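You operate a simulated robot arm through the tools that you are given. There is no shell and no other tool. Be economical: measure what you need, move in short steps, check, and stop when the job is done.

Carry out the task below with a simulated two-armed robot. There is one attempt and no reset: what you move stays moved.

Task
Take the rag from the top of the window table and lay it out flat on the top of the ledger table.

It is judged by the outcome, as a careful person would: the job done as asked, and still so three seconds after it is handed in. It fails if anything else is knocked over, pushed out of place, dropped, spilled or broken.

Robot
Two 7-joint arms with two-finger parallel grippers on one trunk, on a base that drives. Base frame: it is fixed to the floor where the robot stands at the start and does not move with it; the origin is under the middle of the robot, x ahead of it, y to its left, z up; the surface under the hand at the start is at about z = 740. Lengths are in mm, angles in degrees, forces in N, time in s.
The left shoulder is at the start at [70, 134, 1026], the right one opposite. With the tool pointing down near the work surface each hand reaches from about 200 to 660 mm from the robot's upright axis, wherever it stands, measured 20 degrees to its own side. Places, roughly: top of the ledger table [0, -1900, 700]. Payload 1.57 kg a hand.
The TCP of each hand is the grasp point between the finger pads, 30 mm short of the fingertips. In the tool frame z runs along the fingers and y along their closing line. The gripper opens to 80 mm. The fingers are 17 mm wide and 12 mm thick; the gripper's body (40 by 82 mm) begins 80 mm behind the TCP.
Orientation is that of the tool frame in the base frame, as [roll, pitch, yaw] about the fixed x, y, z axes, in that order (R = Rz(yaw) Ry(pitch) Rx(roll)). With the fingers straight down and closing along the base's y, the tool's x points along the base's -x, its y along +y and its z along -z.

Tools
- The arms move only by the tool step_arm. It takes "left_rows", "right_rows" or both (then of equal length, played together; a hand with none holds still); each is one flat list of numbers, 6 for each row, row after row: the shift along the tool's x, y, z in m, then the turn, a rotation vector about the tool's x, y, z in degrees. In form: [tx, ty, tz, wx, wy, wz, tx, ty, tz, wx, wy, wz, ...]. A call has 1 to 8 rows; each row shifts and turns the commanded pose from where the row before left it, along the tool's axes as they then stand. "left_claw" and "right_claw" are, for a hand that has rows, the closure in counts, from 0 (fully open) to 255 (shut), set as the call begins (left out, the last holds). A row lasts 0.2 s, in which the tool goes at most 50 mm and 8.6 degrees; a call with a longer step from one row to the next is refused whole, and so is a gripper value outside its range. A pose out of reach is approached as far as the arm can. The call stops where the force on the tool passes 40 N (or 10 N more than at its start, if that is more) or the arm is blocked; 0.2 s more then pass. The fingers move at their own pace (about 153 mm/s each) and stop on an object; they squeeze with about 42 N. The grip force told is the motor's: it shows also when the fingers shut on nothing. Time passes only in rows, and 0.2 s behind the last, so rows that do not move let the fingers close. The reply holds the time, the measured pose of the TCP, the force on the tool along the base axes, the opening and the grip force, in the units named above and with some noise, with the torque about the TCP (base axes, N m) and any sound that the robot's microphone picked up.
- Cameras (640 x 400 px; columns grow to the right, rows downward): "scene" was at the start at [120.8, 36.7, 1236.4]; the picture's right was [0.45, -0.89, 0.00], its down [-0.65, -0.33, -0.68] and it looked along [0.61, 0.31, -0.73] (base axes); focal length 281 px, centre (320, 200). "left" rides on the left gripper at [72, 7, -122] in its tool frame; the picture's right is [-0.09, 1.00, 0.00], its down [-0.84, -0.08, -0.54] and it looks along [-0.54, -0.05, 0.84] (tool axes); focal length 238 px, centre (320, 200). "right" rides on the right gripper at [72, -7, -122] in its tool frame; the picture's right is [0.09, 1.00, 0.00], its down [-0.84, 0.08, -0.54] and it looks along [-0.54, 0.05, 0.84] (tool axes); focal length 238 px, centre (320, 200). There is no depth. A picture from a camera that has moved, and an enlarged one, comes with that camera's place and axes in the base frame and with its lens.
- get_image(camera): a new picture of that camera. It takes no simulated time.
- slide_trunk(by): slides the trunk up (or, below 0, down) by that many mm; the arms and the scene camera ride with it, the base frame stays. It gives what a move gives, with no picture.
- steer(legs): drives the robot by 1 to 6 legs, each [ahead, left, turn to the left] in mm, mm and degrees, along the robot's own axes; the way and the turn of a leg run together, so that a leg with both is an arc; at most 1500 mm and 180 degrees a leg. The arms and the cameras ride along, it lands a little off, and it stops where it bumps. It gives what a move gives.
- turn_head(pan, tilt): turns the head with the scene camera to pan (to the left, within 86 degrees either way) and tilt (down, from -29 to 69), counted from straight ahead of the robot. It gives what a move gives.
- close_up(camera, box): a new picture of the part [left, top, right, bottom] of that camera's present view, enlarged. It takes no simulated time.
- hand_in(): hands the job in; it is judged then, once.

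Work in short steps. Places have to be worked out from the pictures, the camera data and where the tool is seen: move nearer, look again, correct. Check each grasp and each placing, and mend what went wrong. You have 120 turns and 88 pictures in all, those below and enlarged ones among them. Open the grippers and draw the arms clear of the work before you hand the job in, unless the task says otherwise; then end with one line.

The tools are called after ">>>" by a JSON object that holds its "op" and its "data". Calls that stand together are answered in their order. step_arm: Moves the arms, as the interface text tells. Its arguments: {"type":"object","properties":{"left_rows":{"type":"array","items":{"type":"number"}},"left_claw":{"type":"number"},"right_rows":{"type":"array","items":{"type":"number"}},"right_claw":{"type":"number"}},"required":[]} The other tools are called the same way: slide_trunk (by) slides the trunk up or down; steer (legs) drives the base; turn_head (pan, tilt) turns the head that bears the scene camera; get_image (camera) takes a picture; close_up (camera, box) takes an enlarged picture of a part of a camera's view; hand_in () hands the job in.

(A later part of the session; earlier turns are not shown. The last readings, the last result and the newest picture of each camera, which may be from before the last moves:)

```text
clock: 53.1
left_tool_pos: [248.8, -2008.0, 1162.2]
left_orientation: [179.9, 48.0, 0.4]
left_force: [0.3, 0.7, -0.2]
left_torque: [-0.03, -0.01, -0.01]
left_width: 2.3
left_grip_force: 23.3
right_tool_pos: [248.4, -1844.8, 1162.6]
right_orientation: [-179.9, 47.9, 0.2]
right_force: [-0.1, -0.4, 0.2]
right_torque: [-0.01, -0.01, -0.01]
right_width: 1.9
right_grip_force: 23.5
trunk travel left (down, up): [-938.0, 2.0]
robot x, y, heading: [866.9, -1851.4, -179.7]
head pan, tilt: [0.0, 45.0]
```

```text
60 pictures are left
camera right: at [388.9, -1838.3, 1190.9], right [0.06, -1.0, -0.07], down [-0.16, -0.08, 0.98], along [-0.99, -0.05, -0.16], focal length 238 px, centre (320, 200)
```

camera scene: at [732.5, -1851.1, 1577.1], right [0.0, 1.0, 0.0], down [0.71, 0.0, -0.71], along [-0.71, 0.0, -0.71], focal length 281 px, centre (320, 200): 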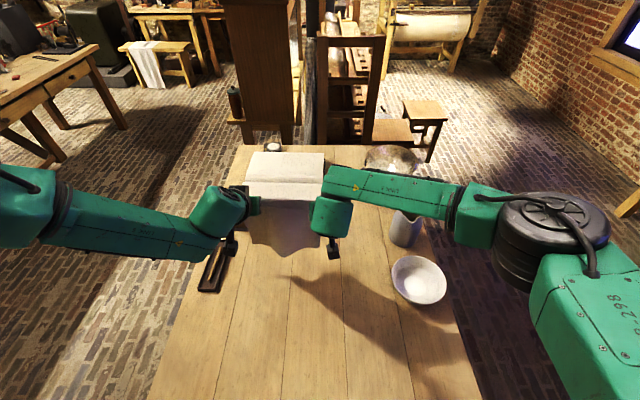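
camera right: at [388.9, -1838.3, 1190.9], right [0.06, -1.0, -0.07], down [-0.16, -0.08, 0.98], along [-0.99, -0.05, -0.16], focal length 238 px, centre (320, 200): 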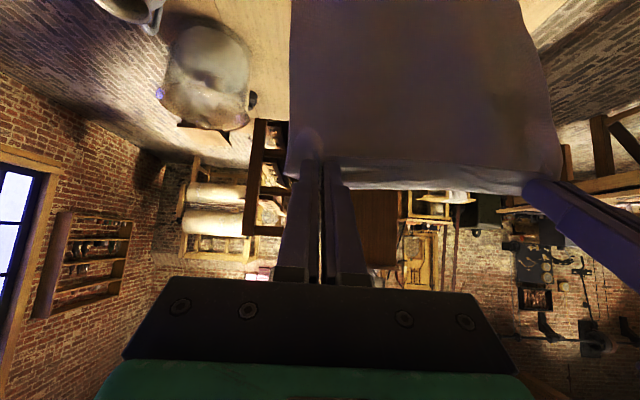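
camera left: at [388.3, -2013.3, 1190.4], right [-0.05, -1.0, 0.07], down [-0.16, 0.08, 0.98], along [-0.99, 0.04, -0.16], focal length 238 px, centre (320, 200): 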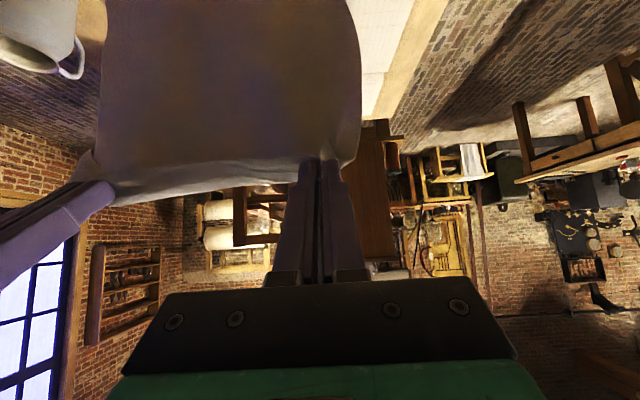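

The rag hangs squarely with no tension at x≈230–250. Lower the trunk 110 mm and look at the bottom edge.

>>> {"op": "slide_trunk", "data": {"by": -110}}

>>> {"op": "turn_head", "data": {"pan": 8, "tilt": 45}}

>>> {"op": "get_image", "data": {"camera": "scene"}}

>>> {"op": "get_image", "data": {"camera": "right"}}

```text
clock: 54.5
left_tool_pos: [250.7, -2006.7, 1052.9]
left_orientation: [-180.0, 48.0, 0.2]
left_force: [0.4, -0.3, 0.2]
left_torque: [0.0, 0.04, -0.02]
left_width: 2.4
left_grip_force: 23.8
right_tool_pos: [252.1, -1846.6, 1055.3]
right_orientation: [-179.9, 48.0, 0.2]
right_force: [0.4, 0.5, 0.4]
right_torque: [0.01, 0.02, -0.07]
right_width: 1.7
right_grip_force: 23.0
trunk travel left (down, up): [-828.0, 112.0]
robot x, y, heading: [866.2, -1851.6, -179.6]
head pan, tilt: [0.0, 45.0]
```

```text
clock: 55.2
left_tool_pos: [248.7, -2005.6, 1052.1]
left_orientation: [179.9, 48.0, 0.2]
left_force: [0.7, -0.7, -0.3]
left_torque: [0.01, -0.03, 0.01]
left_width: 2.5
left_grip_force: 23.7
right_tool_pos: [250.8, -1847.4, 1053.6]
right_orientation: [180.0, 48.0, 0.1]
right_force: [1.0, -0.4, 0.8]
right_torque: [0.0, -0.01, -0.02]
right_width: 1.8
right_grip_force: 23.6
trunk travel left (down, up): [-828.0, 112.0]
robot x, y, heading: [866.1, -1851.7, -179.7]
head pan, tilt: [8.0, 45.0]
```

```text
59 pictures are left
camera scene: at [732.8, -1862.2, 1467.1], right [-0.14, 0.99, 0.0], down [0.7, 0.1, -0.71], along [-0.7, -0.1, -0.71], focal length 281 px, centre (320, 200)
```

scene: 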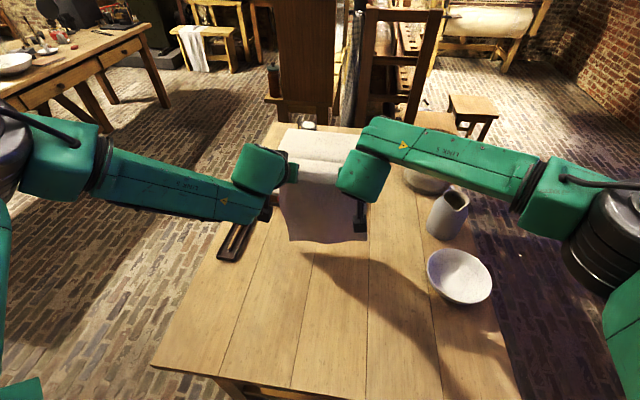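

```text
58 pictures are left
camera right: at [391.1, -1839.6, 1081.6], right [0.07, -1.0, -0.07], down [-0.16, -0.08, 0.98], along [-0.99, -0.05, -0.16], focal length 238 px, centre (320, 200)
```

right: 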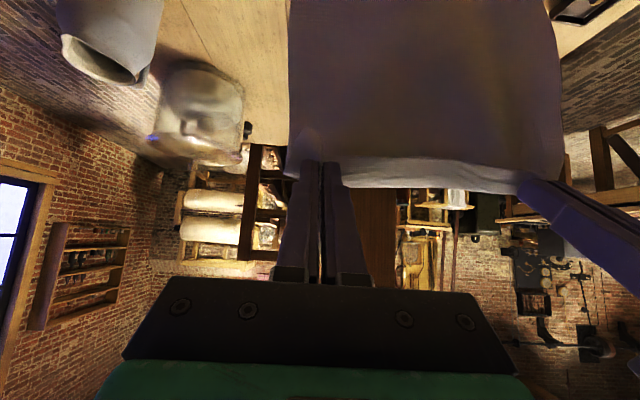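

The bottom edge seems some 50 mm above the table. Lower another 50 mm.

>>> {"op": "slide_trunk", "data": {"by": -50}}

>>> {"op": "close_up", "data": {"camera": "scene", "box": [200, 100, 460, 262]}}

```text
clock: 56.1
left_tool_pos: [251.5, -2006.7, 1003.3]
left_orientation: [179.9, 48.0, 0.2]
left_force: [0.5, 0.0, 0.0]
left_torque: [0.04, 0.04, 0.05]
left_width: 2.2
left_grip_force: 23.9
right_tool_pos: [251.3, -1847.7, 1004.4]
right_orientation: [179.9, 48.0, 0.1]
right_force: [-0.1, -0.5, -0.2]
right_torque: [0.0, -0.02, -0.01]
right_width: 1.7
right_grip_force: 23.4
trunk travel left (down, up): [-778.0, 162.0]
robot x, y, heading: [861.2, -1849.1, -179.6]
head pan, tilt: [8.0, 45.0]
```

```text
2.46 times, centred on (330, 181) of scene
camera zoom: at [732.9, -1862.2, 1417.1], right [-0.14, 0.99, 0.0], down [0.7, 0.1, -0.71], along [-0.7, -0.1, -0.71], focal length 692 px, centre (295, 247)
```

zoom: 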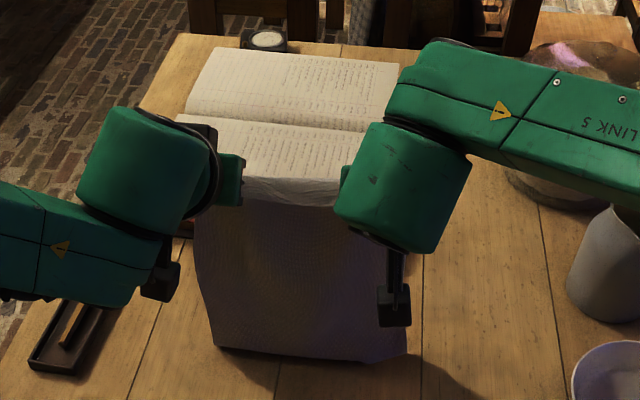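

The bottom edge now just touches the table at x≈200. I'll lay it by alternately backing the base and lowering the trunk, so the arms' posture stays put.

>>> {"op": "steer", "data": {"legs": [[-50, 0, 0]]}}

>>> {"op": "slide_trunk", "data": {"by": -45}}

>>> {"op": "steer", "data": {"legs": [[-50, 0, 0]]}}

>>> {"op": "slide_trunk", "data": {"by": -45}}

>>> {"op": "get_image", "data": {"camera": "scene"}}

```text
clock: 57.0
left_tool_pos: [296.1, -2005.2, 1001.1]
left_orientation: [-180.0, 47.7, 0.1]
left_force: [0.2, -0.2, -0.4]
left_torque: [0.0, -0.04, 0.0]
left_width: 2.5
left_grip_force: 23.6
right_tool_pos: [296.7, -1845.5, 1001.3]
right_orientation: [180.0, 47.6, 0.1]
right_force: [-0.1, -0.9, -1.5]
right_torque: [-0.01, -0.04, -0.01]
right_width: 1.7
right_grip_force: 23.3
trunk travel left (down, up): [-778.0, 162.0]
robot x, y, heading: [914.4, -1853.5, -179.9]
head pan, tilt: [8.0, 45.0]
```

```text
clock: 57.9
left_tool_pos: [301.1, -2005.7, 960.2]
left_orientation: [-179.9, 48.1, 0.1]
left_force: [-0.4, 0.0, -0.7]
left_torque: [0.03, 0.01, -0.01]
left_width: 2.5
left_grip_force: 23.8
right_tool_pos: [301.3, -1846.5, 960.3]
right_orientation: [-180.0, 48.0, 0.3]
right_force: [0.5, 0.3, -0.7]
right_torque: [0.01, 0.03, -0.02]
right_width: 1.9
right_grip_force: 23.3
trunk travel left (down, up): [-733.0, 207.0]
robot x, y, heading: [912.4, -1847.6, -179.9]
head pan, tilt: [8.0, 45.0]
```

```text
clock: 58.9
left_tool_pos: [346.2, -2006.3, 956.0]
left_orientation: [180.0, 47.8, 0.2]
left_force: [-0.5, 0.9, -1.4]
left_torque: [0.02, -0.04, 0.01]
left_width: 2.6
left_grip_force: 24.5
right_tool_pos: [346.8, -1846.4, 956.7]
right_orientation: [180.0, 47.8, 0.2]
right_force: [0.2, 0.3, -0.2]
right_torque: [0.02, 0.01, -0.01]
right_width: 2.1
right_grip_force: 24.0
trunk travel left (down, up): [-733.0, 207.0]
robot x, y, heading: [962.7, -1849.6, -180.1]
head pan, tilt: [8.0, 45.0]
```

```text
clock: 59.7
left_tool_pos: [349.5, -2005.6, 914.2]
left_orientation: [-180.0, 48.0, 0.2]
left_force: [0.9, 0.5, 0.4]
left_torque: [0.05, 0.0, 0.01]
left_width: 2.4
left_grip_force: 23.6
right_tool_pos: [350.9, -1846.6, 914.3]
right_orientation: [-180.0, 48.0, 0.1]
right_force: [-0.1, -0.4, 0.1]
right_torque: [0.01, 0.01, -0.02]
right_width: 2.1
right_grip_force: 23.1
trunk travel left (down, up): [-688.0, 252.0]
robot x, y, heading: [963.6, -1851.0, -180.0]
head pan, tilt: [8.0, 45.0]
```

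```text
56 pictures are left
camera scene: at [832.3, -1861.7, 1327.1], right [-0.14, 0.99, 0.0], down [0.7, 0.1, -0.71], along [-0.7, -0.1, -0.71], focal length 281 px, centre (320, 200)
```

scene: 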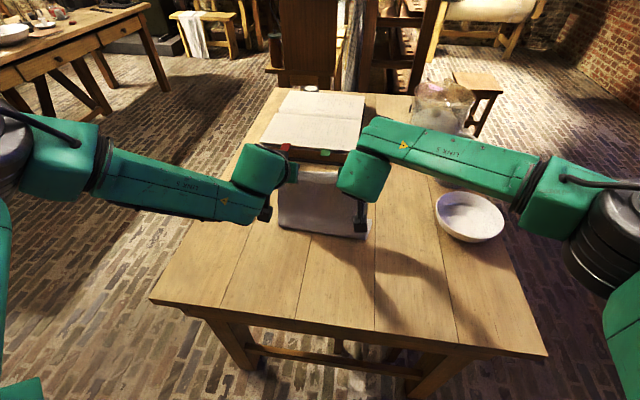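

Check with a hand camera whether the cloth's lower part lies on the table.

>>> {"op": "get_image", "data": {"camera": "right"}}

>>> {"op": "get_image", "data": {"camera": "left"}}

>>> {"op": "close_up", "data": {"camera": "scene", "box": [230, 120, 430, 245]}}

```text
55 pictures are left
camera right: at [490.4, -1838.6, 941.6], right [0.06, -1.0, -0.07], down [-0.16, -0.08, 0.98], along [-0.99, -0.05, -0.16], focal length 238 px, centre (320, 200)
```

right: 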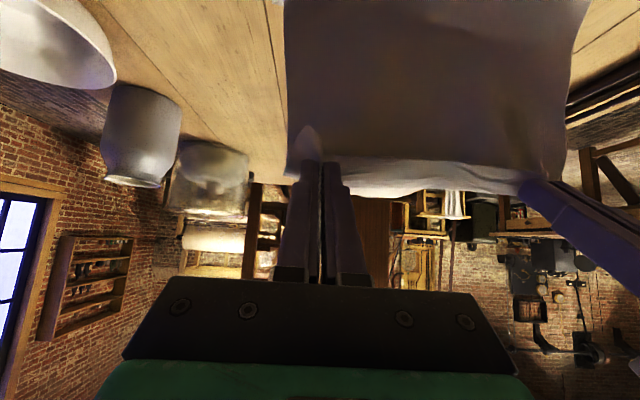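

```text
54 pictures are left
camera left: at [489.5, -2012.0, 941.3], right [-0.06, -1.0, 0.07], down [-0.16, 0.08, 0.98], along [-0.99, 0.05, -0.16], focal length 238 px, centre (320, 200)
```

left: 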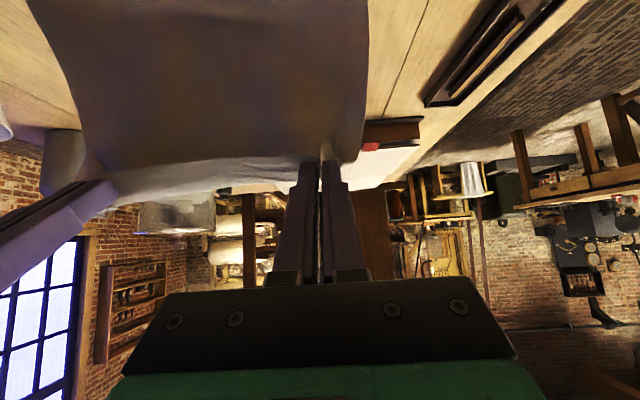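

```text
3.20 times, centred on (330, 182) of scene
camera zoom: at [832.3, -1861.7, 1327.1], right [-0.14, 0.99, 0.0], down [0.7, 0.1, -0.71], along [-0.7, -0.1, -0.71], focal length 900 px, centre (288, 256)
```

zoom: 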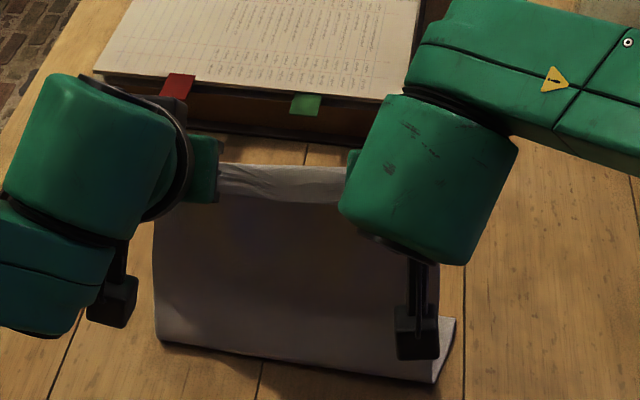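

The cloth bends at the table under the hands, with the far part laid beyond it, as intended. Continue two more cycles.

>>> {"op": "steer", "data": {"legs": [[-55, 0, 0]]}}

>>> {"op": "slide_trunk", "data": {"by": -45}}

>>> {"op": "steer", "data": {"legs": [[-55, 0, 0]]}}

>>> {"op": "slide_trunk", "data": {"by": -45}}

>>> {"op": "get_image", "data": {"camera": "scene"}}

>>> {"op": "get_image", "data": {"camera": "right"}}

```text
clock: 60.7
left_tool_pos: [403.2, -2006.3, 911.3]
left_orientation: [-180.0, 48.0, 0.2]
left_force: [0.7, 0.2, 0.6]
left_torque: [0.02, -0.01, -0.01]
left_width: 2.3
left_grip_force: 23.9
right_tool_pos: [403.6, -1845.9, 912.3]
right_orientation: [180.0, 47.9, 0.2]
right_force: [0.8, -0.5, 0.0]
right_torque: [-0.01, 0.03, -0.02]
right_width: 1.8
right_grip_force: 23.2
trunk travel left (down, up): [-688.0, 252.0]
robot x, y, heading: [1019.2, -1851.1, -179.7]
head pan, tilt: [8.0, 45.0]
```

```text
clock: 61.6
left_tool_pos: [403.7, -2006.4, 869.6]
left_orientation: [-179.9, 48.1, 0.1]
left_force: [-0.7, -0.2, 0.8]
left_torque: [0.0, 0.0, -0.03]
left_width: 2.4
left_grip_force: 23.8
right_tool_pos: [404.0, -1846.0, 869.1]
right_orientation: [180.0, 48.0, 0.1]
right_force: [0.4, -1.1, 0.2]
right_torque: [0.01, -0.03, 0.02]
right_width: 1.6
right_grip_force: 23.4
trunk travel left (down, up): [-643.0, 297.0]
robot x, y, heading: [1018.7, -1853.1, -179.8]
head pan, tilt: [8.0, 45.0]
```

```text
clock: 62.5
left_tool_pos: [458.6, -2006.0, 868.0]
left_orientation: [-180.0, 48.0, 0.2]
left_force: [0.0, 0.5, 0.4]
left_torque: [-0.02, -0.03, -0.02]
left_width: 2.6
left_grip_force: 24.2
right_tool_pos: [459.7, -1844.3, 868.5]
right_orientation: [-179.9, 47.9, 0.2]
right_force: [0.3, 0.3, -0.1]
right_torque: [0.02, 0.0, -0.04]
right_width: 2.0
right_grip_force: 23.9
trunk travel left (down, up): [-643.0, 297.0]
robot x, y, heading: [1074.2, -1848.3, -180.1]
head pan, tilt: [8.0, 45.0]
```

```text
clock: 63.4
left_tool_pos: [458.9, -2005.5, 822.9]
left_orientation: [179.9, 48.0, 0.2]
left_force: [0.1, 0.7, -0.2]
left_torque: [0.02, 0.01, 0.01]
left_width: 2.3
left_grip_force: 23.9
right_tool_pos: [459.7, -1845.2, 823.5]
right_orientation: [-180.0, 48.0, 0.1]
right_force: [-0.1, -0.3, 0.7]
right_torque: [-0.01, 0.0, -0.01]
right_width: 1.9
right_grip_force: 23.6
trunk travel left (down, up): [-598.0, 342.0]
robot x, y, heading: [1072.3, -1851.1, -180.1]
head pan, tilt: [8.0, 45.0]
```

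```text
52 pictures are left
camera scene: at [941.4, -1861.4, 1237.0], right [-0.14, 0.99, 0.0], down [0.7, 0.1, -0.71], along [-0.7, -0.1, -0.71], focal length 281 px, centre (320, 200)
```

scene: 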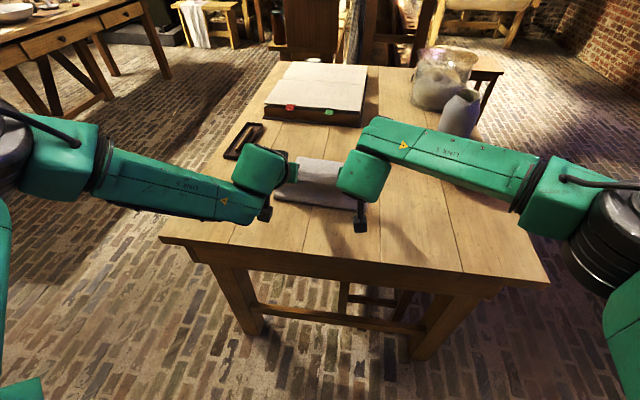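

```text
51 pictures are left
camera right: at [599.7, -1838.0, 851.2], right [0.06, -1.0, -0.07], down [-0.16, -0.08, 0.98], along [-0.99, -0.05, -0.16], focal length 238 px, centre (320, 200)
```

right: 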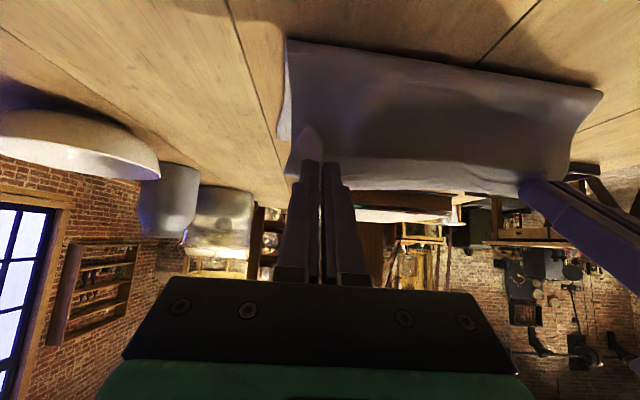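

The cloth is laid up to x≈427 with about 110 mm left. Continue down to about z 738.

>>> {"op": "steer", "data": {"legs": [[-50, 0, 0]]}}

>>> {"op": "slide_trunk", "data": {"by": -45}}

>>> {"op": "steer", "data": {"legs": [[-45, 0, 0]]}}

>>> {"op": "slide_trunk", "data": {"by": -40}}

>>> {"op": "get_image", "data": {"camera": "scene"}}

>>> {"op": "get_image", "data": {"camera": "right"}}

>>> {"op": "get_image", "data": {"camera": "left"}}

```text
clock: 64.3
left_tool_pos: [508.7, -2006.1, 823.6]
left_orientation: [-179.9, 48.0, 0.2]
left_force: [0.4, 0.6, 0.3]
left_torque: [0.03, 0.0, -0.01]
left_width: 2.5
left_grip_force: 24.0
right_tool_pos: [509.8, -1844.8, 822.8]
right_orientation: [-179.9, 48.0, 0.1]
right_force: [-0.3, 0.0, 0.5]
right_torque: [0.0, -0.02, -0.01]
right_width: 1.9
right_grip_force: 23.5
trunk travel left (down, up): [-598.0, 342.0]
robot x, y, heading: [1124.3, -1850.2, -180.0]
head pan, tilt: [8.0, 45.0]
```

```text
clock: 65.2
left_tool_pos: [508.7, -2004.6, 780.1]
left_orientation: [179.9, 48.0, 0.1]
left_force: [-0.1, 0.2, 0.1]
left_torque: [0.01, 0.0, 0.01]
left_width: 2.4
left_grip_force: 24.2
right_tool_pos: [511.4, -1843.7, 778.8]
right_orientation: [-180.0, 48.0, 0.2]
right_force: [0.3, -0.4, -0.6]
right_torque: [0.03, 0.01, 0.02]
right_width: 1.7
right_grip_force: 23.7
trunk travel left (down, up): [-553.0, 387.0]
robot x, y, heading: [1122.0, -1853.2, -179.8]
head pan, tilt: [8.0, 45.0]
```

```text
clock: 66.1
left_tool_pos: [554.6, -2005.1, 778.5]
left_orientation: [-180.0, 48.0, 0.2]
left_force: [0.2, 0.7, 0.3]
left_torque: [0.02, 0.05, -0.01]
left_width: 2.7
left_grip_force: 24.2
right_tool_pos: [555.2, -1843.7, 779.0]
right_orientation: [-180.0, 48.0, 0.1]
right_force: [0.0, -0.1, -0.3]
right_torque: [0.03, 0.02, -0.01]
right_width: 1.8
right_grip_force: 22.7
trunk travel left (down, up): [-553.0, 387.0]
robot x, y, heading: [1170.9, -1854.2, -179.9]
head pan, tilt: [8.0, 45.0]
```

```text
clock: 66.9
left_tool_pos: [556.2, -2003.7, 747.9]
left_orientation: [179.9, 48.9, 0.1]
left_force: [-6.1, -0.5, 23.4]
left_torque: [-0.01, 0.55, 0.0]
left_width: 2.5
left_grip_force: 24.1
right_tool_pos: [557.6, -1844.0, 746.8]
right_orientation: [179.8, 48.8, -0.1]
right_force: [-6.0, -1.4, 24.7]
right_torque: [0.07, 0.6, 0.04]
right_width: 1.8
right_grip_force: 23.6
trunk travel left (down, up): [-513.0, 427.0]
robot x, y, heading: [1170.5, -1852.2, -179.9]
head pan, tilt: [8.0, 45.0]
```

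```text
50 pictures are left
camera scene: at [1043.5, -1860.6, 1153.7], right [-0.14, 0.99, 0.0], down [0.7, 0.1, -0.71], along [-0.7, -0.1, -0.7], focal length 281 px, centre (320, 200)
```

scene: 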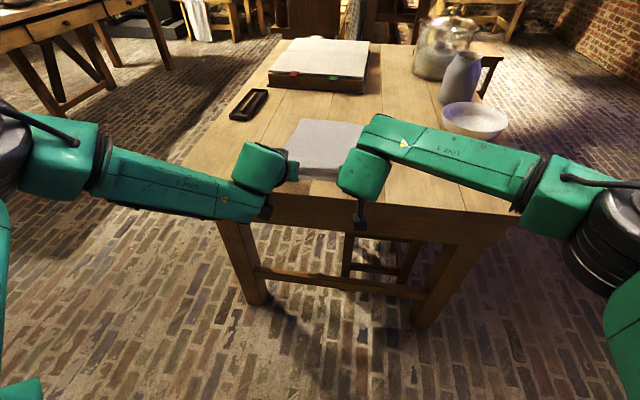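

```text
49 pictures are left
camera right: at [697.7, -1837.3, 772.6], right [0.06, -1.0, -0.07], down [-0.14, -0.07, 0.99], along [-0.99, -0.05, -0.15], focal length 238 px, centre (320, 200)
```

right: 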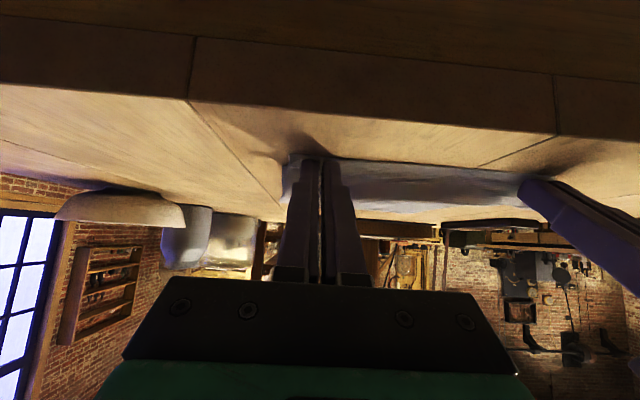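

```text
48 pictures are left
camera left: at [696.2, -2010.7, 772.6], right [-0.06, -1.0, 0.07], down [-0.14, 0.08, 0.99], along [-0.99, 0.05, -0.15], focal length 238 px, centre (320, 200)
```

left: 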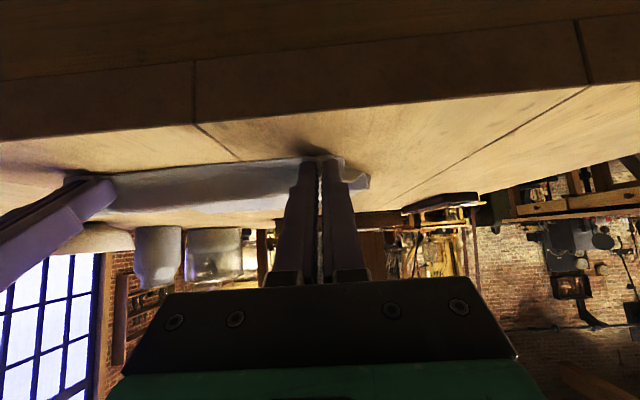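

Fingertips touch the table (so its top is z≈720). The far edge is at x≈270, so there's some slack left: I'll lift off the pressure (8 mm) and tug back 25 mm.

>>> {"op": "slide_trunk", "data": {"by": 9}}

>>> {"op": "steer", "data": {"legs": [[-22, 0, 0]]}}

>>> {"op": "turn_head", "data": {"pan": 6, "tilt": 38}}

>>> {"op": "close_up", "data": {"camera": "scene", "box": [200, 100, 440, 250]}}

>>> {"op": "get_image", "data": {"camera": "right"}}

```text
clock: 67.5
left_tool_pos: [557.6, -2004.4, 748.9]
left_orientation: [-180.0, 48.0, 0.2]
left_force: [0.3, 1.0, 9.8]
left_torque: [0.04, 0.16, -0.01]
left_width: 2.5
left_grip_force: 23.9
right_tool_pos: [559.0, -1844.0, 748.7]
right_orientation: [-179.9, 48.0, 0.1]
right_force: [0.3, -0.8, 7.6]
right_torque: [-0.01, 0.11, 0.02]
right_width: 1.8
right_grip_force: 23.4
trunk travel left (down, up): [-522.0, 418.0]
robot x, y, heading: [1167.3, -1853.4, -180.0]
head pan, tilt: [8.0, 45.0]
```

```text
clock: 68.3
left_tool_pos: [577.1, -2004.3, 747.8]
left_orientation: [180.0, 48.1, 0.0]
left_force: [-0.2, 1.1, 6.1]
left_torque: [0.0, 0.12, -0.05]
left_width: 2.4
left_grip_force: 24.1
right_tool_pos: [577.9, -1844.6, 748.1]
right_orientation: [-179.8, 48.0, 0.1]
right_force: [0.4, -0.6, 1.0]
right_torque: [0.0, 0.07, 0.03]
right_width: 1.7
right_grip_force: 23.9
trunk travel left (down, up): [-522.0, 418.0]
robot x, y, heading: [1191.9, -1853.1, -179.8]
head pan, tilt: [8.0, 45.0]
```

```text
clock: 69.0
left_tool_pos: [577.0, -2004.1, 748.4]
left_orientation: [-179.9, 48.0, 0.1]
left_force: [-1.3, 1.3, 4.6]
left_torque: [0.04, 0.09, -0.02]
left_width: 2.6
left_grip_force: 24.3
right_tool_pos: [577.6, -1844.0, 748.4]
right_orientation: [-179.9, 48.1, 0.1]
right_force: [0.0, -0.9, 1.9]
right_torque: [0.0, 0.03, 0.01]
right_width: 1.7
right_grip_force: 23.4
trunk travel left (down, up): [-522.0, 418.0]
robot x, y, heading: [1189.7, -1848.7, -179.5]
head pan, tilt: [6.0, 38.0]
```

```text
2.67 times, centred on (320, 175) of scene
camera zoom: at [1054.6, -1858.7, 1171.4], right [-0.11, 0.99, 0.0], down [0.61, 0.07, -0.79], along [-0.78, -0.08, -0.62], focal length 750 px, centre (320, 267)
```

zoom: 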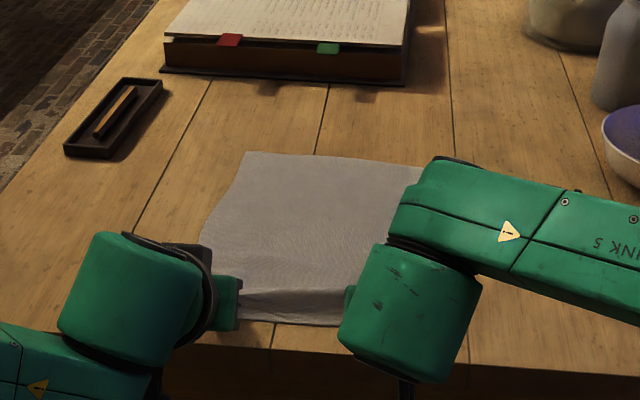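

```text
46 pictures are left
camera right: at [717.9, -1837.2, 775.4], right [0.06, -1.0, -0.07], down [-0.16, -0.08, 0.98], along [-0.99, -0.05, -0.16], focal length 238 px, centre (320, 200)
```

right: 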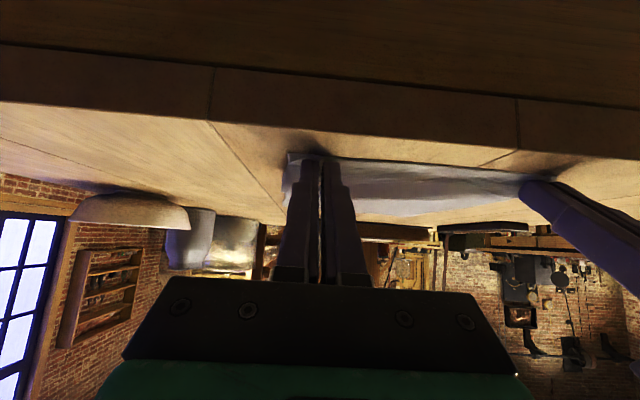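

The rag is laid out with just a lifted strip at the pinched near edge. Opening the fingers to the original width while they lightly touch should spread the pinched folds back out.

>>> {"op": "step_arm", "data": {"left_rows": [0, 0, 0, 0, 0, 0, 0, 0, 0, 0, 0, 0, 0, 0, 0, 0, 0, 0], "right_rows": [0, 0, 0, 0, 0, 0, 0, 0, 0, 0, 0, 0, 0, 0, 0, 0, 0, 0], "left_claw": 100, "right_claw": 100}}

>>> {"op": "get_image", "data": {"camera": "right"}}

>>> {"op": "get_image", "data": {"camera": "left"}}

```text
clock: 69.8
left_tool_pos: [576.8, -2005.5, 748.3]
left_orientation: [180.0, 48.0, 0.1]
left_force: [0.2, 0.2, 2.3]
left_torque: [0.02, 0.05, 0.0]
left_width: 47.3
left_grip_force: 0.1
right_tool_pos: [578.3, -1844.5, 748.3]
right_orientation: [-179.9, 48.0, 0.1]
right_force: [-0.6, -1.2, 1.6]
right_torque: [0.02, 0.01, 0.02]
right_width: 47.9
right_grip_force: 0.0
trunk travel left (down, up): [-522.0, 418.0]
robot x, y, heading: [1188.4, -1849.4, -179.9]
head pan, tilt: [6.0, 38.0]
```

```text
45 pictures are left
camera right: at [718.0, -1837.4, 775.3], right [0.06, -1.0, -0.07], down [-0.16, -0.08, 0.98], along [-0.99, -0.05, -0.16], focal length 238 px, centre (320, 200)
```

right: 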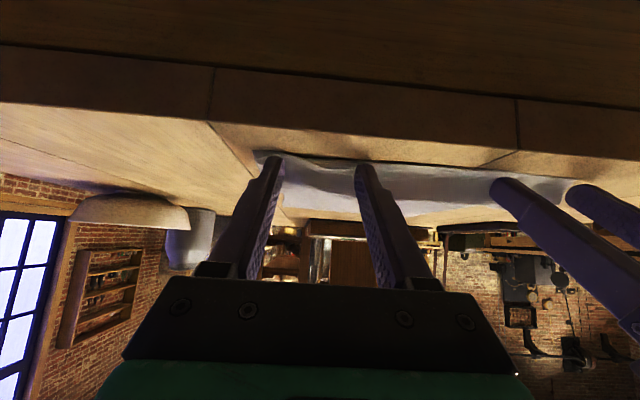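

```text
44 pictures are left
camera left: at [716.6, -2011.2, 775.3], right [-0.06, -1.0, 0.07], down [-0.16, 0.08, 0.98], along [-0.99, 0.05, -0.16], focal length 238 px, centre (320, 200)
```

left: 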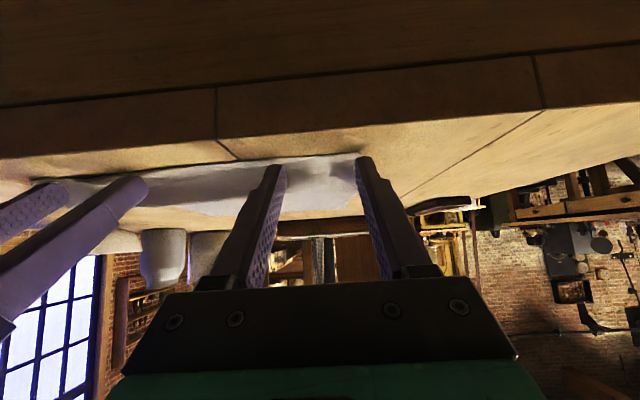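

The folds have opened and spread out. Raise the trunk to draw the hands clear, then look at the rag from above.

>>> {"op": "slide_trunk", "data": {"by": 250}}

>>> {"op": "turn_head", "data": {"pan": 8, "tilt": 50}}

>>> {"op": "get_image", "data": {"camera": "scene"}}

>>> {"op": "get_image", "data": {"camera": "right"}}

```text
clock: 72.4
left_tool_pos: [575.2, -2004.8, 996.5]
left_orientation: [-179.9, 48.0, 0.2]
left_force: [0.2, -0.2, -0.8]
left_torque: [0.01, 0.0, 0.0]
left_width: 49.0
left_grip_force: 0.1
right_tool_pos: [577.3, -1844.8, 997.1]
right_orientation: [-179.9, 47.9, 0.1]
right_force: [0.5, -0.6, -0.4]
right_torque: [0.01, -0.01, -0.02]
right_width: 48.7
right_grip_force: 0.0
trunk travel left (down, up): [-772.0, 168.0]
robot x, y, heading: [1189.6, -1852.2, -179.7]
head pan, tilt: [6.0, 38.0]
```

```text
clock: 73.1
left_tool_pos: [577.3, -2005.8, 997.7]
left_orientation: [180.0, 48.0, 0.0]
left_force: [-0.3, 0.8, 0.0]
left_torque: [0.0, 0.02, 0.02]
left_width: 48.5
left_grip_force: 0.1
right_tool_pos: [576.7, -1843.1, 997.1]
right_orientation: [-179.8, 47.9, 0.2]
right_force: [0.8, -0.6, 0.7]
right_torque: [0.02, -0.03, 0.01]
right_width: 48.6
right_grip_force: 0.1
trunk travel left (down, up): [-772.0, 168.0]
robot x, y, heading: [1193.9, -1847.7, -179.9]
head pan, tilt: [8.0, 50.0]
```

```text
43 pictures are left
camera scene: at [1063.1, -1860.5, 1404.2], right [-0.14, 0.99, 0.0], down [0.76, 0.11, -0.64], along [-0.64, -0.09, -0.77], focal length 281 px, centre (320, 200)
```

scene: 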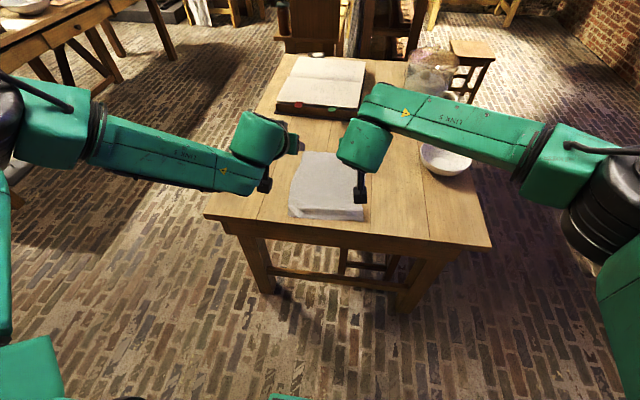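

```text
42 pictures are left
camera right: at [717.3, -1837.3, 1024.8], right [0.06, -1.0, -0.07], down [-0.16, -0.08, 0.98], along [-0.99, -0.05, -0.16], focal length 238 px, centre (320, 200)
```

right: 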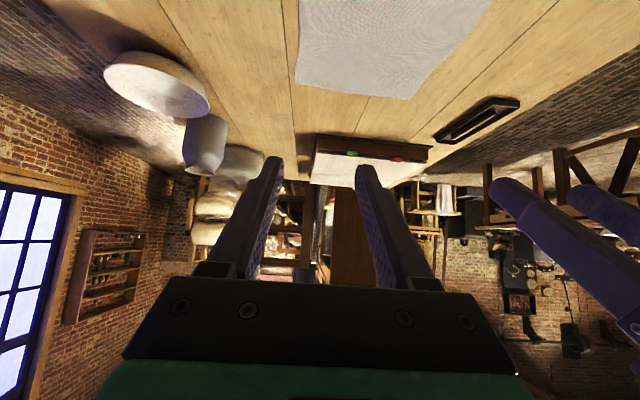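

The rag is down. Tilt the hands back to vertical so their cameras look straight down, and zoom in on the near edge.

>>> {"op": "step_arm", "data": {"left_rows": [0.01, 0.02, -0.02, 0, 8, 0, 0, 0.02, 0, 0, 8, 0, 0, 0.02, 0, 0, 8, 0, 0, 0.02, 0, 0, 8, 0, 0, 0, 0, 0, 8, 0, 0, 0, 0, 0, 8, 0], "right_rows": [0.01, -0.02, -0.02, 0, 8, 0, 0, -0.02, 0, 0, 8, 0, 0, -0.02, 0, 0, 8, 0, 0, -0.02, 0, 0, 8, 0, 0, 0, 0, 0, 8, 0, 0, 0, 0, 0, 8, 0]}}

>>> {"op": "get_image", "data": {"camera": "right"}}

>>> {"op": "close_up", "data": {"camera": "scene", "box": [200, 120, 440, 270]}}

```text
clock: 74.5
left_tool_pos: [629.9, -2094.6, 1008.5]
left_orientation: [-179.9, -0.1, 0.2]
left_force: [-0.4, -0.6, -0.6]
left_torque: [-0.01, 0.01, -0.02]
left_width: 48.4
left_grip_force: 0.1
left hand out of reach, approached as far as the arm can: row 5, 6
right_tool_pos: [599.8, -1766.6, 1004.2]
right_orientation: [-179.9, -0.2, 0.1]
right_force: [0.7, 0.2, 0.0]
right_torque: [-0.01, 0.0, 0.01]
right_width: 48.6
right_grip_force: 0.0
trunk travel left (down, up): [-772.0, 168.0]
robot x, y, heading: [1191.0, -1850.9, -180.0]
head pan, tilt: [8.0, 50.0]
```

```text
41 pictures are left
camera right: at [672.4, -1760.1, 1125.4], right [0.1, -1.0, 0.0], down [-0.84, -0.08, 0.54], along [-0.54, -0.05, -0.84], focal length 238 px, centre (320, 200)
```

right: 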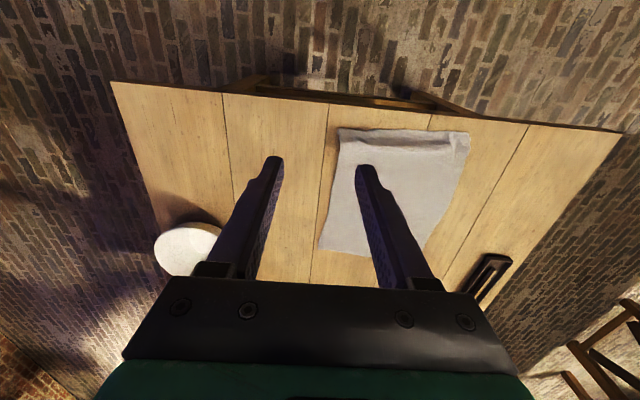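

```text
2.67 times, centred on (320, 195) of scene
camera zoom: at [1063.1, -1863.2, 1404.1], right [-0.14, 0.99, 0.0], down [0.76, 0.11, -0.64], along [-0.64, -0.09, -0.77], focal length 750 px, centre (320, 213)
```

zoom: 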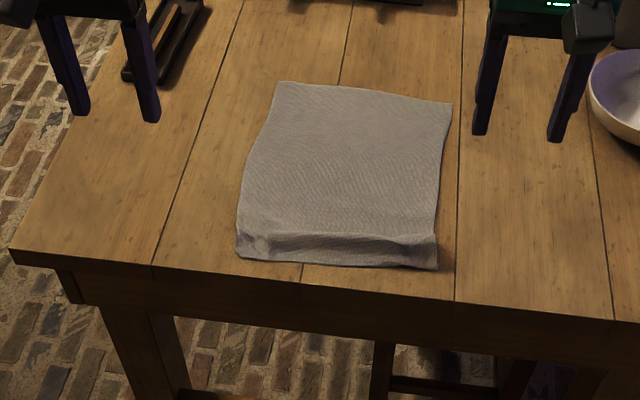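

A ridge remains about 30 mm from the near edge: the rag spans ~280–303 mm instead of 315, so there's slack. I'll press closed fingers near the far edge and drag it ~30 mm away from me, which should pull the ridge flat; first get hands tilted and closed.

>>> {"op": "step_arm", "data": {"left_rows": [0, -0.021, 0, 0, -8, 0, 0, -0.021, 0, 0, -8, 0, 0, -0.021, 0, 0, -8, 0, 0, -0.021, 0, 0, -8, 0, 0, -0.021, 0, 0, -8, 0, 0, 0, 0, 0, 0, 0], "right_rows": [0.03, 0.0146, 0, 0, -8, 0, 0, 0.0146, 0, 0, -8, 0, 0, 0.0146, 0, 0, -8, 0, 0, 0.0146, 0, 0, -8, 0, 0, 0.0146, 0, 0, -8, 0, 0, 0, 0, 0, 0, 0], "left_claw": 255, "right_claw": 255}}

```text
clock: 75.9
left_tool_pos: [628.0, -1987.1, 1009.0]
left_orientation: [-180.0, 40.1, 0.1]
left_force: [-0.1, -0.5, -0.5]
left_torque: [-0.02, 0.0, 0.02]
left_width: 0.0
left_grip_force: 21.2
right_tool_pos: [628.9, -1837.7, 1004.0]
right_orientation: [180.0, 40.0, 0.0]
right_force: [-0.3, -0.6, 0.1]
right_torque: [0.01, -0.02, 0.04]
right_width: 0.0
right_grip_force: 21.5
trunk travel left (down, up): [-772.0, 168.0]
robot x, y, heading: [1192.0, -1850.6, -180.0]
head pan, tilt: [8.0, 50.0]
```

Drive ahead 300 mm and lower the trunk to just above the rag's far part.

>>> {"op": "steer", "data": {"legs": [[300, 0, 0]]}}

>>> {"op": "slide_trunk", "data": {"by": -235}}

>>> {"op": "get_image", "data": {"camera": "scene"}}

>>> {"op": "get_image", "data": {"camera": "right"}}

```text
clock: 78.0
left_tool_pos: [326.0, -1987.6, 1009.8]
left_orientation: [-180.0, 40.1, 0.2]
left_force: [0.4, 0.0, -0.2]
left_torque: [0.01, 0.0, -0.02]
left_width: 0.0
left_grip_force: 21.4
right_tool_pos: [327.6, -1838.5, 1003.9]
right_orientation: [-179.9, 40.1, 0.2]
right_force: [-0.3, -0.3, 0.4]
right_torque: [0.01, 0.02, 0.0]
right_width: 0.1
right_grip_force: 21.1
trunk travel left (down, up): [-772.0, 168.0]
robot x, y, heading: [886.7, -1848.1, -180.1]
head pan, tilt: [8.0, 50.0]
```

```text
clock: 80.4
left_tool_pos: [325.6, -1989.1, 774.0]
left_orientation: [-180.0, 39.9, 0.2]
left_force: [0.2, 0.1, 0.2]
left_torque: [0.03, 0.02, -0.04]
left_width: 0.0
left_grip_force: 20.9
right_tool_pos: [326.2, -1837.6, 768.9]
right_orientation: [-179.9, 39.9, 0.1]
right_force: [-0.4, -0.2, -0.1]
right_torque: [0.02, -0.01, 0.01]
right_width: 0.0
right_grip_force: 21.6
trunk travel left (down, up): [-537.0, 403.0]
robot x, y, heading: [886.9, -1848.8, -179.8]
head pan, tilt: [8.0, 50.0]
```

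```text
39 pictures are left
camera scene: at [760.6, -1861.3, 1169.2], right [-0.14, 0.99, 0.0], down [0.76, 0.11, -0.64], along [-0.64, -0.09, -0.77], focal length 281 px, centre (320, 200)
```

scene: 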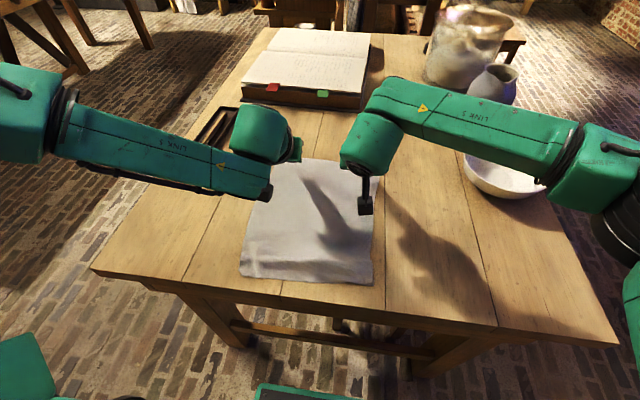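

```text
38 pictures are left
camera right: at [460.9, -1831.5, 815.6], right [0.07, -1.0, -0.06], down [-0.29, -0.08, 0.95], along [-0.95, -0.05, -0.3], focal length 238 px, centre (320, 200)
```

right: 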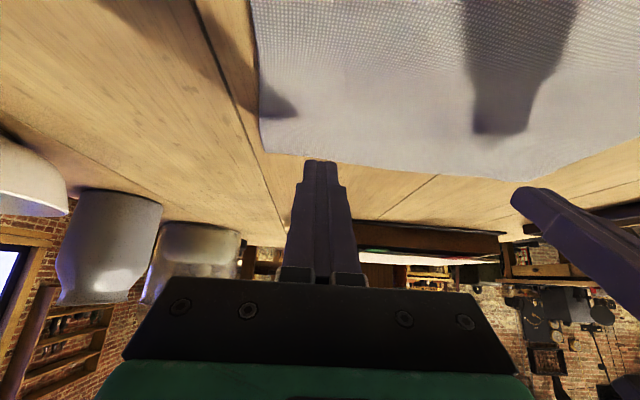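

Tips are over x≈307, ~25 mm above the cloth. Lower the hands with the arms to a light press.

>>> {"op": "step_arm", "data": {"left_rows": [0.0077, 0, 0.0092, 0, 0, 0, 0.0077, 0, 0.0092, 0, 0, 0, 0.0026, 0, 0.003, 0, 0, 0], "right_rows": [0.0064, 0, 0.0077, 0, 0, 0, 0.0064, 0, 0.0077, 0, 0, 0, 0.0013, 0, 0.0015, 0, 0, 0]}}

```text
clock: 81.2
left_tool_pos: [326.4, -1988.8, 749.3]
left_orientation: [-180.0, 40.4, 0.2]
left_force: [-1.6, -0.4, 9.7]
left_torque: [-0.08, 0.15, -0.02]
left_width: 0.1
left_grip_force: 20.7
right_tool_pos: [326.9, -1838.1, 749.4]
right_orientation: [180.0, 40.3, 0.1]
right_force: [-0.8, 0.5, 7.0]
right_torque: [0.06, 0.11, 0.02]
right_width: 0.2
right_grip_force: 21.1
trunk travel left (down, up): [-537.0, 403.0]
robot x, y, heading: [886.2, -1849.4, -179.9]
head pan, tilt: [8.0, 50.0]
```

Both press at 7–10 N. Drag away (−x) 30 mm.

>>> {"op": "step_arm", "data": {"left_rows": [-0.00766, 0, 0.0064, 0, 0, 0, -0.00766, 0, 0.0064, 0, 0, 0, -0.00766, 0, 0.0064, 0, 0, 0], "right_rows": [-0.00766, 0, 0.0064, 0, 0, 0, -0.00766, 0, 0.0064, 0, 0, 0, -0.00766, 0, 0.0064, 0, 0, 0]}}

>>> {"op": "close_up", "data": {"camera": "scene", "box": [190, 140, 430, 290]}}

```text
clock: 82.0
left_tool_pos: [297.4, -1988.1, 750.0]
left_orientation: [180.0, 40.3, 0.3]
left_force: [-0.1, 1.4, 8.3]
left_torque: [0.01, 0.06, -0.01]
left_width: 0.0
left_grip_force: 20.8
right_tool_pos: [297.7, -1838.1, 749.3]
right_orientation: [179.9, 40.1, 0.2]
right_force: [1.1, -0.3, 6.6]
right_torque: [0.0, 0.05, -0.02]
right_width: 0.0
right_grip_force: 21.6
trunk travel left (down, up): [-537.0, 403.0]
robot x, y, heading: [887.6, -1852.7, -179.6]
head pan, tilt: [8.0, 50.0]
```

```text
2.67 times, centred on (310, 215) of scene
camera zoom: at [764.1, -1861.0, 1169.6], right [-0.14, 0.99, 0.0], down [0.76, 0.11, -0.65], along [-0.64, -0.09, -0.76], focal length 750 px, centre (347, 160)
```

zoom: 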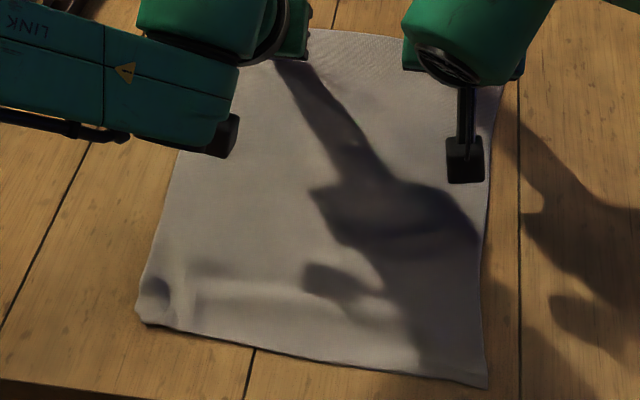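

The ridge is mostly gone; a small dimple remains at the near-left corner. Drag another 15 mm, then lift and look.

>>> {"op": "step_arm", "data": {"left_rows": [-0.00766, 0, 0.0064, 0, 0, 0, -0.00383, 0, 0.0032, 0, 0, 0, -0.0129, 0, -0.0153, 0, 0, 0, -0.0193, 0, -0.023, 0, 0, 0, -0.0193, 0, -0.023, 0, 0, 0], "right_rows": [-0.00766, 0, 0.0064, 0, 0, 0, -0.00383, 0, 0.0032, 0, 0, 0, -0.0129, 0, -0.0153, 0, 0, 0, -0.0193, 0, -0.023, 0, 0, 0, -0.0193, 0, -0.023, 0, 0, 0]}}

>>> {"op": "slide_trunk", "data": {"by": 200}}

>>> {"op": "steer", "data": {"legs": [[-250, 0, 0]]}}

>>> {"op": "close_up", "data": {"camera": "scene", "box": [200, 100, 440, 250]}}

```text
clock: 83.2
left_tool_pos: [281.2, -1990.0, 825.9]
left_orientation: [-180.0, 40.0, 0.3]
left_force: [-0.1, 0.3, 0.0]
left_torque: [-0.01, 0.0, 0.01]
left_width: 0.0
left_grip_force: 21.5
right_tool_pos: [280.7, -1840.0, 828.5]
right_orientation: [-179.9, 39.8, 0.2]
right_force: [0.5, -0.4, -0.6]
right_torque: [-0.02, -0.01, -0.01]
right_width: 0.2
right_grip_force: 21.6
trunk travel left (down, up): [-537.0, 403.0]
robot x, y, heading: [889.8, -1847.1, -179.9]
head pan, tilt: [8.0, 50.0]
```

```text
clock: 85.4
left_tool_pos: [280.2, -1990.4, 1026.0]
left_orientation: [179.9, 40.0, 0.2]
left_force: [-0.6, 1.0, -0.4]
left_torque: [0.03, 0.01, 0.02]
left_width: 0.0
left_grip_force: 21.6
right_tool_pos: [280.2, -1838.9, 1027.0]
right_orientation: [-179.9, 39.9, 0.1]
right_force: [0.0, -0.2, -0.3]
right_torque: [0.02, 0.02, 0.02]
right_width: 0.0
right_grip_force: 21.6
trunk travel left (down, up): [-737.0, 203.0]
robot x, y, heading: [889.2, -1851.1, -180.3]
head pan, tilt: [8.0, 50.0]
```

```text
clock: 87.2
left_tool_pos: [530.2, -1989.7, 1025.0]
left_orientation: [180.0, 39.9, 0.3]
left_force: [0.2, 0.2, 0.3]
left_torque: [0.02, 0.01, -0.04]
left_width: 0.1
left_grip_force: 21.1
right_tool_pos: [530.8, -1838.8, 1026.3]
right_orientation: [-179.9, 39.9, 0.2]
right_force: [-0.6, 0.1, 0.4]
right_torque: [0.01, -0.02, 0.0]
right_width: 0.0
right_grip_force: 21.4
trunk travel left (down, up): [-737.0, 203.0]
robot x, y, heading: [1136.1, -1852.2, -179.9]
head pan, tilt: [8.0, 50.0]
```

```text
2.67 times, centred on (320, 175) of scene
camera zoom: at [1009.5, -1860.7, 1369.0], right [-0.14, 0.99, 0.0], down [0.76, 0.11, -0.64], along [-0.64, -0.09, -0.77], focal length 750 px, centre (320, 267)
```

zoom: 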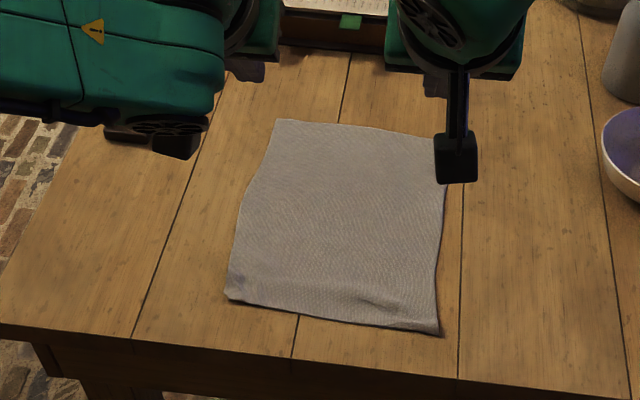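

Much flatter. Zoom on the near edge to judge the remaining waviness.

>>> {"op": "close_up", "data": {"camera": "scene", "box": [275, 180, 375, 243]}}

```text
6.35 times, centred on (325, 212) of scene
camera zoom: at [1009.5, -1860.7, 1369.0], right [-0.14, 0.99, 0.0], down [0.76, 0.11, -0.64], along [-0.64, -0.09, -0.77], focal length 1786 px, centre (288, 127)
```

zoom: 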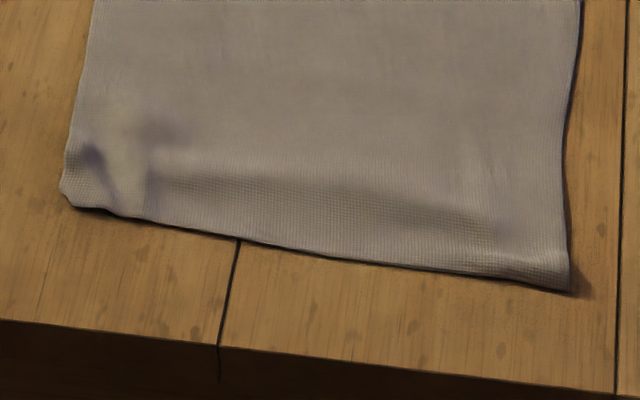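

Only small pinch wrinkles remain near the two near corners. I'll press closed fingertips there and spread them outward gently.

>>> {"op": "step_arm", "data": {"left_rows": [0, 0.012, 0, 0, 0, 0, 0, 0, 0, 0, 0, 0], "right_rows": [0.004, -0.012, -0.003, 0, 0, 0, 0, 0, 0, 0, 0, 0]}}

>>> {"op": "slide_trunk", "data": {"by": -267}}

>>> {"op": "close_up", "data": {"camera": "scene", "box": [200, 100, 440, 250]}}

>>> {"op": "get_image", "data": {"camera": "left"}}

```text
clock: 87.8
left_tool_pos: [531.4, -2001.8, 1026.8]
left_orientation: [-179.9, 39.9, 0.3]
left_force: [-0.1, 0.5, 0.6]
left_torque: [-0.02, -0.03, 0.0]
left_width: 0.2
left_grip_force: 21.4
right_tool_pos: [535.8, -1826.8, 1027.5]
right_orientation: [-180.0, 39.9, 0.1]
right_force: [0.0, 0.1, -0.3]
right_torque: [-0.04, -0.01, 0.02]
right_width: 0.0
right_grip_force: 21.5
trunk travel left (down, up): [-737.0, 203.0]
robot x, y, heading: [1140.6, -1852.3, -179.8]
head pan, tilt: [8.0, 50.0]
```

```text
clock: 90.5
left_tool_pos: [532.4, -2001.4, 760.1]
left_orientation: [-180.0, 40.0, 0.3]
left_force: [0.2, -0.4, -0.3]
left_torque: [-0.01, 0.0, 0.01]
left_width: 0.0
left_grip_force: 21.2
right_tool_pos: [536.5, -1827.2, 760.0]
right_orientation: [-179.9, 39.8, 0.2]
right_force: [0.4, 0.1, -0.2]
right_torque: [0.02, -0.02, -0.01]
right_width: 0.0
right_grip_force: 21.7
trunk travel left (down, up): [-470.0, 470.0]
robot x, y, heading: [1140.2, -1849.4, -179.5]
head pan, tilt: [8.0, 50.0]
```

```text
2.67 times, centred on (320, 175) of scene
camera zoom: at [1011.1, -1860.6, 1102.2], right [-0.14, 0.99, 0.0], down [0.76, 0.11, -0.64], along [-0.64, -0.09, -0.77], focal length 750 px, centre (320, 267)
```

zoom: 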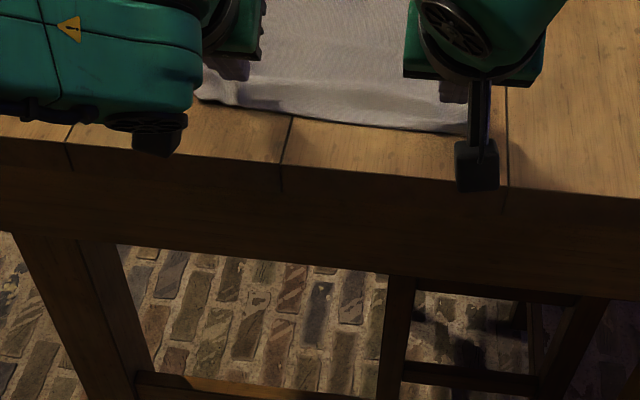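

```text
33 pictures are left
camera left: at [666.1, -2007.8, 806.5], right [-0.07, -1.0, 0.06], down [-0.29, 0.08, 0.95], along [-0.95, 0.05, -0.3], focal length 238 px, centre (320, 200)
```

left: 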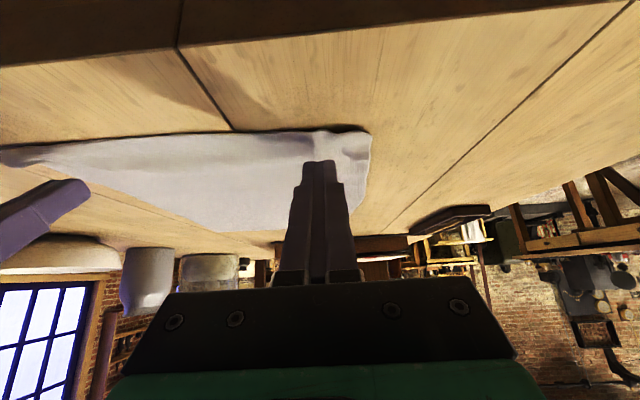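

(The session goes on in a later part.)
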